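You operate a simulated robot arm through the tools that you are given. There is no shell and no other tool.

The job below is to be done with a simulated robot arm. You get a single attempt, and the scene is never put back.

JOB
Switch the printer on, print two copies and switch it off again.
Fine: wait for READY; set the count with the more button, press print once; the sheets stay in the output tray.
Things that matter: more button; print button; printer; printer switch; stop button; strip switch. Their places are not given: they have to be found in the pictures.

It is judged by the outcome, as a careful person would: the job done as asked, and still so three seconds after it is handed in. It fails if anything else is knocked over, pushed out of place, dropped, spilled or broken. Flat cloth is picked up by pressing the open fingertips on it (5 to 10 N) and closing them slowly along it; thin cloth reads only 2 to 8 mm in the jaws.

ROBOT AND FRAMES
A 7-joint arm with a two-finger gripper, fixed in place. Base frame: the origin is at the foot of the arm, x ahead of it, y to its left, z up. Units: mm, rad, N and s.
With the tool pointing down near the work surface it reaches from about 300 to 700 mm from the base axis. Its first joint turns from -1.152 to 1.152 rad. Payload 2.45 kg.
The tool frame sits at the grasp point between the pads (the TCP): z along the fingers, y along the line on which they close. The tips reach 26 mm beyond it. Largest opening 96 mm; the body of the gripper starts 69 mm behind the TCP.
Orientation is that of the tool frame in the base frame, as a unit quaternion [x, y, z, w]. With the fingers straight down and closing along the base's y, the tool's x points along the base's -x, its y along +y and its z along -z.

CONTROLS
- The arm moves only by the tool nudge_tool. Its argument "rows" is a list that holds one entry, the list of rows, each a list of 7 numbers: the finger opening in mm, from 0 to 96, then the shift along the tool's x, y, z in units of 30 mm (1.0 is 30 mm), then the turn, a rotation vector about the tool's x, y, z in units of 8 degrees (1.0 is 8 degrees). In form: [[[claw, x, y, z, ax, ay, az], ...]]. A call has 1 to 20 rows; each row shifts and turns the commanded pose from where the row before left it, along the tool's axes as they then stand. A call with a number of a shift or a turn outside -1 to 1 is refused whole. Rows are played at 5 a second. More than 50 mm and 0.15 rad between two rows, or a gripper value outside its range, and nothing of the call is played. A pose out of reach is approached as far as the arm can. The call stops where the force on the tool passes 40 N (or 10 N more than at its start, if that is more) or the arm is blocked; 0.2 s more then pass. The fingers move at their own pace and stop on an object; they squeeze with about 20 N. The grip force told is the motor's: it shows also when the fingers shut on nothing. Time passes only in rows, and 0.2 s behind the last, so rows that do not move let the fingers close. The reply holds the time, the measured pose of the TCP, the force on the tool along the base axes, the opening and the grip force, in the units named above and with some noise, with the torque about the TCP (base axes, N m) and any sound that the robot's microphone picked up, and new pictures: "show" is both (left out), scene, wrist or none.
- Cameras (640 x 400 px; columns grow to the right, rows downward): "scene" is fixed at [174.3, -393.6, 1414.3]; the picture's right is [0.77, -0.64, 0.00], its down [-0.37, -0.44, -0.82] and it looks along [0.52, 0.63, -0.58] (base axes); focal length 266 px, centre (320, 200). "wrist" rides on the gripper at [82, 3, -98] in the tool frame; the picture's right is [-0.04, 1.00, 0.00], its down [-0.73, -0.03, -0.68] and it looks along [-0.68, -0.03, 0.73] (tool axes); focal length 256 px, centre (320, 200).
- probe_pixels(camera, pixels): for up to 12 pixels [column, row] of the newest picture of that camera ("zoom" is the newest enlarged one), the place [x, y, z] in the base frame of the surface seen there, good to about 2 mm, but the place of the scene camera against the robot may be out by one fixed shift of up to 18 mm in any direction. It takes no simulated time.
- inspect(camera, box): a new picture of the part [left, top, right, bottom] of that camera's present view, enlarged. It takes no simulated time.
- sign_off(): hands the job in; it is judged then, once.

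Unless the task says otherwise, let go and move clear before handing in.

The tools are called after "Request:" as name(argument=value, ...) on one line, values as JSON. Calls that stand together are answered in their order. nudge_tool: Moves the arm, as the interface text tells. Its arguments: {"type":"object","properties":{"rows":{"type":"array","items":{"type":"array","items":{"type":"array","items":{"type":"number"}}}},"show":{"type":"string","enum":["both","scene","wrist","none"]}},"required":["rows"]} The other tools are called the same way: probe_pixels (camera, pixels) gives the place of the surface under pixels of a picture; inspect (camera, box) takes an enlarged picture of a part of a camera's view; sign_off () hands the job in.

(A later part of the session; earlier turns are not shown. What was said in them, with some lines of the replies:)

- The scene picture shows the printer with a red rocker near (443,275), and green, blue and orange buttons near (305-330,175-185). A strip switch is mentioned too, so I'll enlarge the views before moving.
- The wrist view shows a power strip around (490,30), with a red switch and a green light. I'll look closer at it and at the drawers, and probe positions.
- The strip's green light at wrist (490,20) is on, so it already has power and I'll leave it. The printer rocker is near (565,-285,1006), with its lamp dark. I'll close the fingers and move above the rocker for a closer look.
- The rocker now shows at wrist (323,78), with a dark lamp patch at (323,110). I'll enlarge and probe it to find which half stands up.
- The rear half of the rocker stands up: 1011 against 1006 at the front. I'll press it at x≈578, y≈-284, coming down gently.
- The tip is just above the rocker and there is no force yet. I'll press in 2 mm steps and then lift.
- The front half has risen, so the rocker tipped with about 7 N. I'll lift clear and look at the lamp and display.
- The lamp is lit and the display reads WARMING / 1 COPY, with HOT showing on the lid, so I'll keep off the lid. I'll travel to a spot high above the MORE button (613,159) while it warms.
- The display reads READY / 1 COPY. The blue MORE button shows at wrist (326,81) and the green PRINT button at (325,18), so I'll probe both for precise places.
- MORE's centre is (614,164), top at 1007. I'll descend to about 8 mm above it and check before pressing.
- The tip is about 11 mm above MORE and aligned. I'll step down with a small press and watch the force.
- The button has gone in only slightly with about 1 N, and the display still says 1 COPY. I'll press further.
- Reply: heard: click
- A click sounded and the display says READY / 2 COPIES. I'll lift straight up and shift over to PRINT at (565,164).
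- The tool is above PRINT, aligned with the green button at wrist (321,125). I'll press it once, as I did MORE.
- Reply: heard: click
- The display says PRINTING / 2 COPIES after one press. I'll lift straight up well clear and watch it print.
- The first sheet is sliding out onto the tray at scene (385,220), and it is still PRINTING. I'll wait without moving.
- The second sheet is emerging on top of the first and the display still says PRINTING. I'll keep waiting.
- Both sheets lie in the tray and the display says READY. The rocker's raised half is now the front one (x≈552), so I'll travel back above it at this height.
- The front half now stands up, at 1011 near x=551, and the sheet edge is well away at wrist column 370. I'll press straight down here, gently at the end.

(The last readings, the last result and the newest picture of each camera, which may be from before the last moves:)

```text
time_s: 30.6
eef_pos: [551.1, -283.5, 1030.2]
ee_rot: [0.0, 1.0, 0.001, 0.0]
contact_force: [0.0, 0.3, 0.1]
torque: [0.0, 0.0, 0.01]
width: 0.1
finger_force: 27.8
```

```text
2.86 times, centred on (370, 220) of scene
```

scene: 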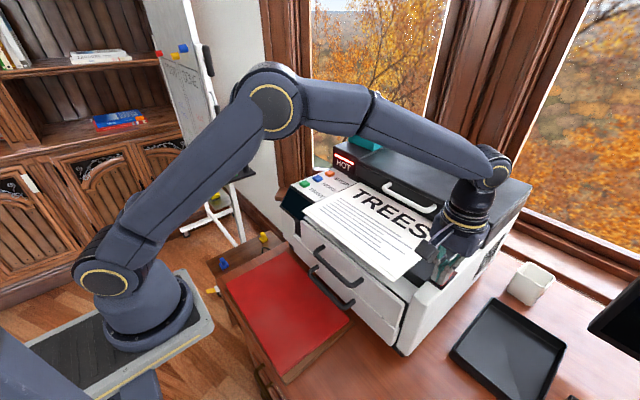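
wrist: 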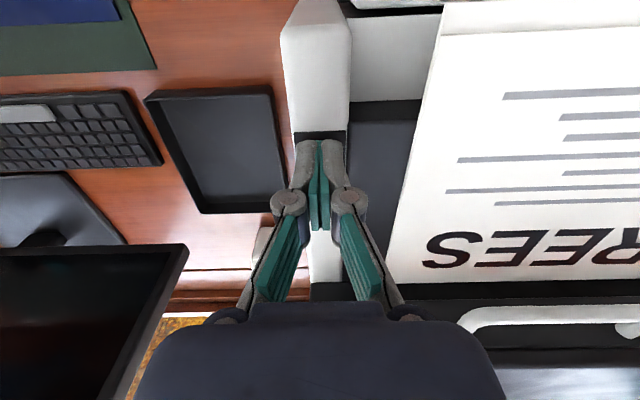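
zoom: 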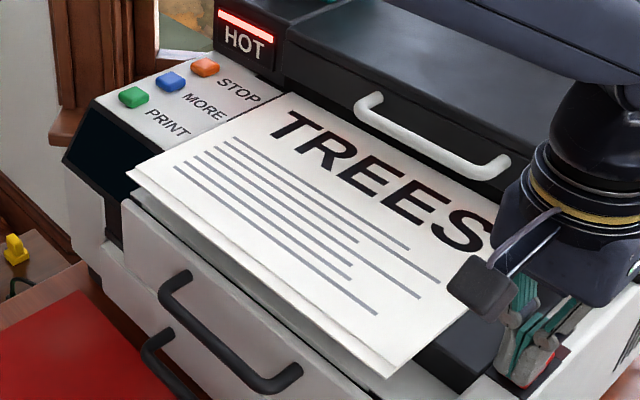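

The display is dark now, so the rocker has gone off. I'll lift away and confirm the lamp is out, the switch stays off and the sheets haven't moved.

Request:
nudge_tool(rows=[[[0, 0, 0, -0.5, 0, 0, 0], [0, 0, 0, -1, 0, 0, 0], [0, 0, 0, -1, 0, 0, 0], [0, 0, 0, -1, 0, 0, 0], [0, 0, 0, -1, 0, 0, 0], [0, 0, 0, -1, 0, 0, 0], [0, 0, 0, 0, 0, 0, 0], [0, 0, 0, 0, 0, 0, 0], [0, 0, 0, 0, 0, 0, 0], [0, 0, 0, 0, 0, 0, 0], [0, 0, 0, 0, 0, 0, 0], [0, 0, 0, 0, 0, 0, 0]]], show="both")

Request:
inspect(camera="scene", box=[270, 150, 470, 290])

Request:
inspect(camera="wrist", box=[280, 40, 360, 140])

```text
time_s: 33.2
eef_pos: [551.1, -284.0, 1196.5]
ee_rot: [-0.001, 1.0, 0.0, -0.001]
contact_force: [0.6, 0.3, -0.6]
torque: [-0.01, 0.01, -0.02]
width: 0.0
finger_force: 28.9
```

scene: 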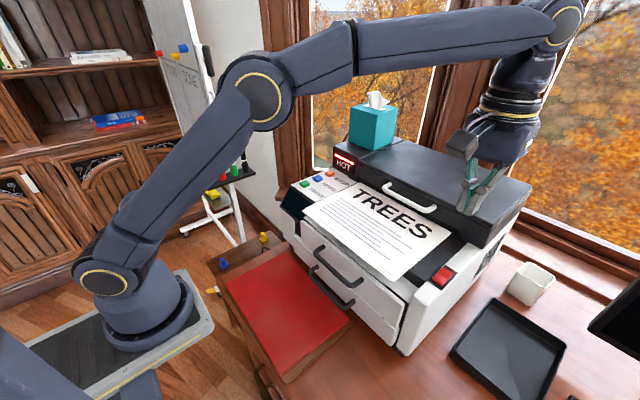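
wrist: 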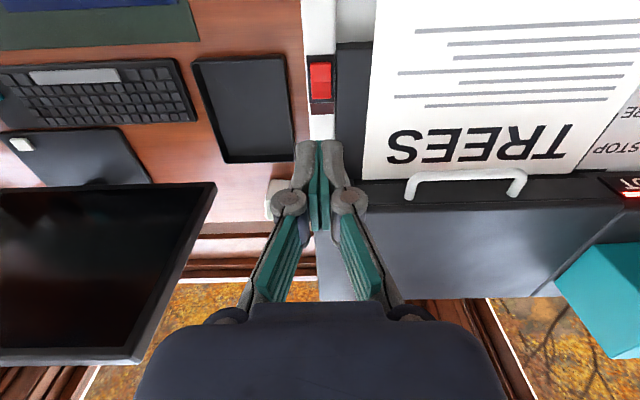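

```text
2.86 times, centred on (370, 220) of scene
```

zoom: 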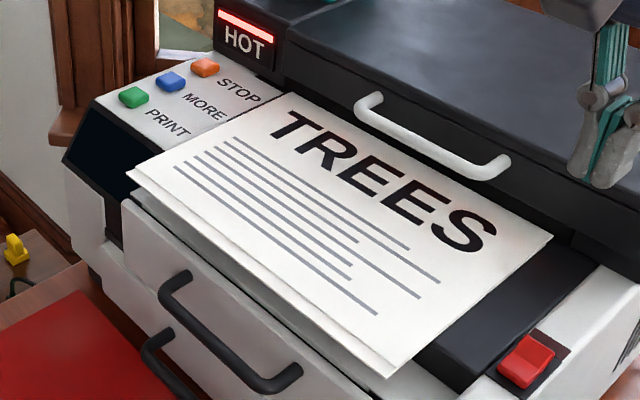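

```text
4.00 times, centred on (320, 90) of wrist
```

zoom: 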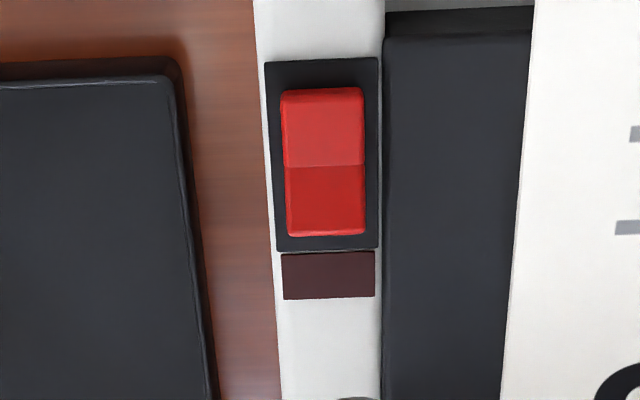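

The switch lamp is dark at wrist (320,108) and so is the display. Two sheets lie in the output tray, nothing else has moved, and the arm is clear, so I'm handing in.

Request:
sign_off()

```text
The job is handed in.
```

The job is handed in: the printer was switched on, printed two copies and was switched off again.

- **Printing:** I waited for READY, pressed MORE once so the display read 2 COPIES, then pressed PRINT once. Both sheets are in the output tray.
- **Switched off:** the printer's display and the lamp by its switch are both dark. The HOT sign on the lid was still lit when I handed in.
- **Everything else:** I did not touch the strip switch, the STOP button or the lid. Nothing looked moved in the last pictures.
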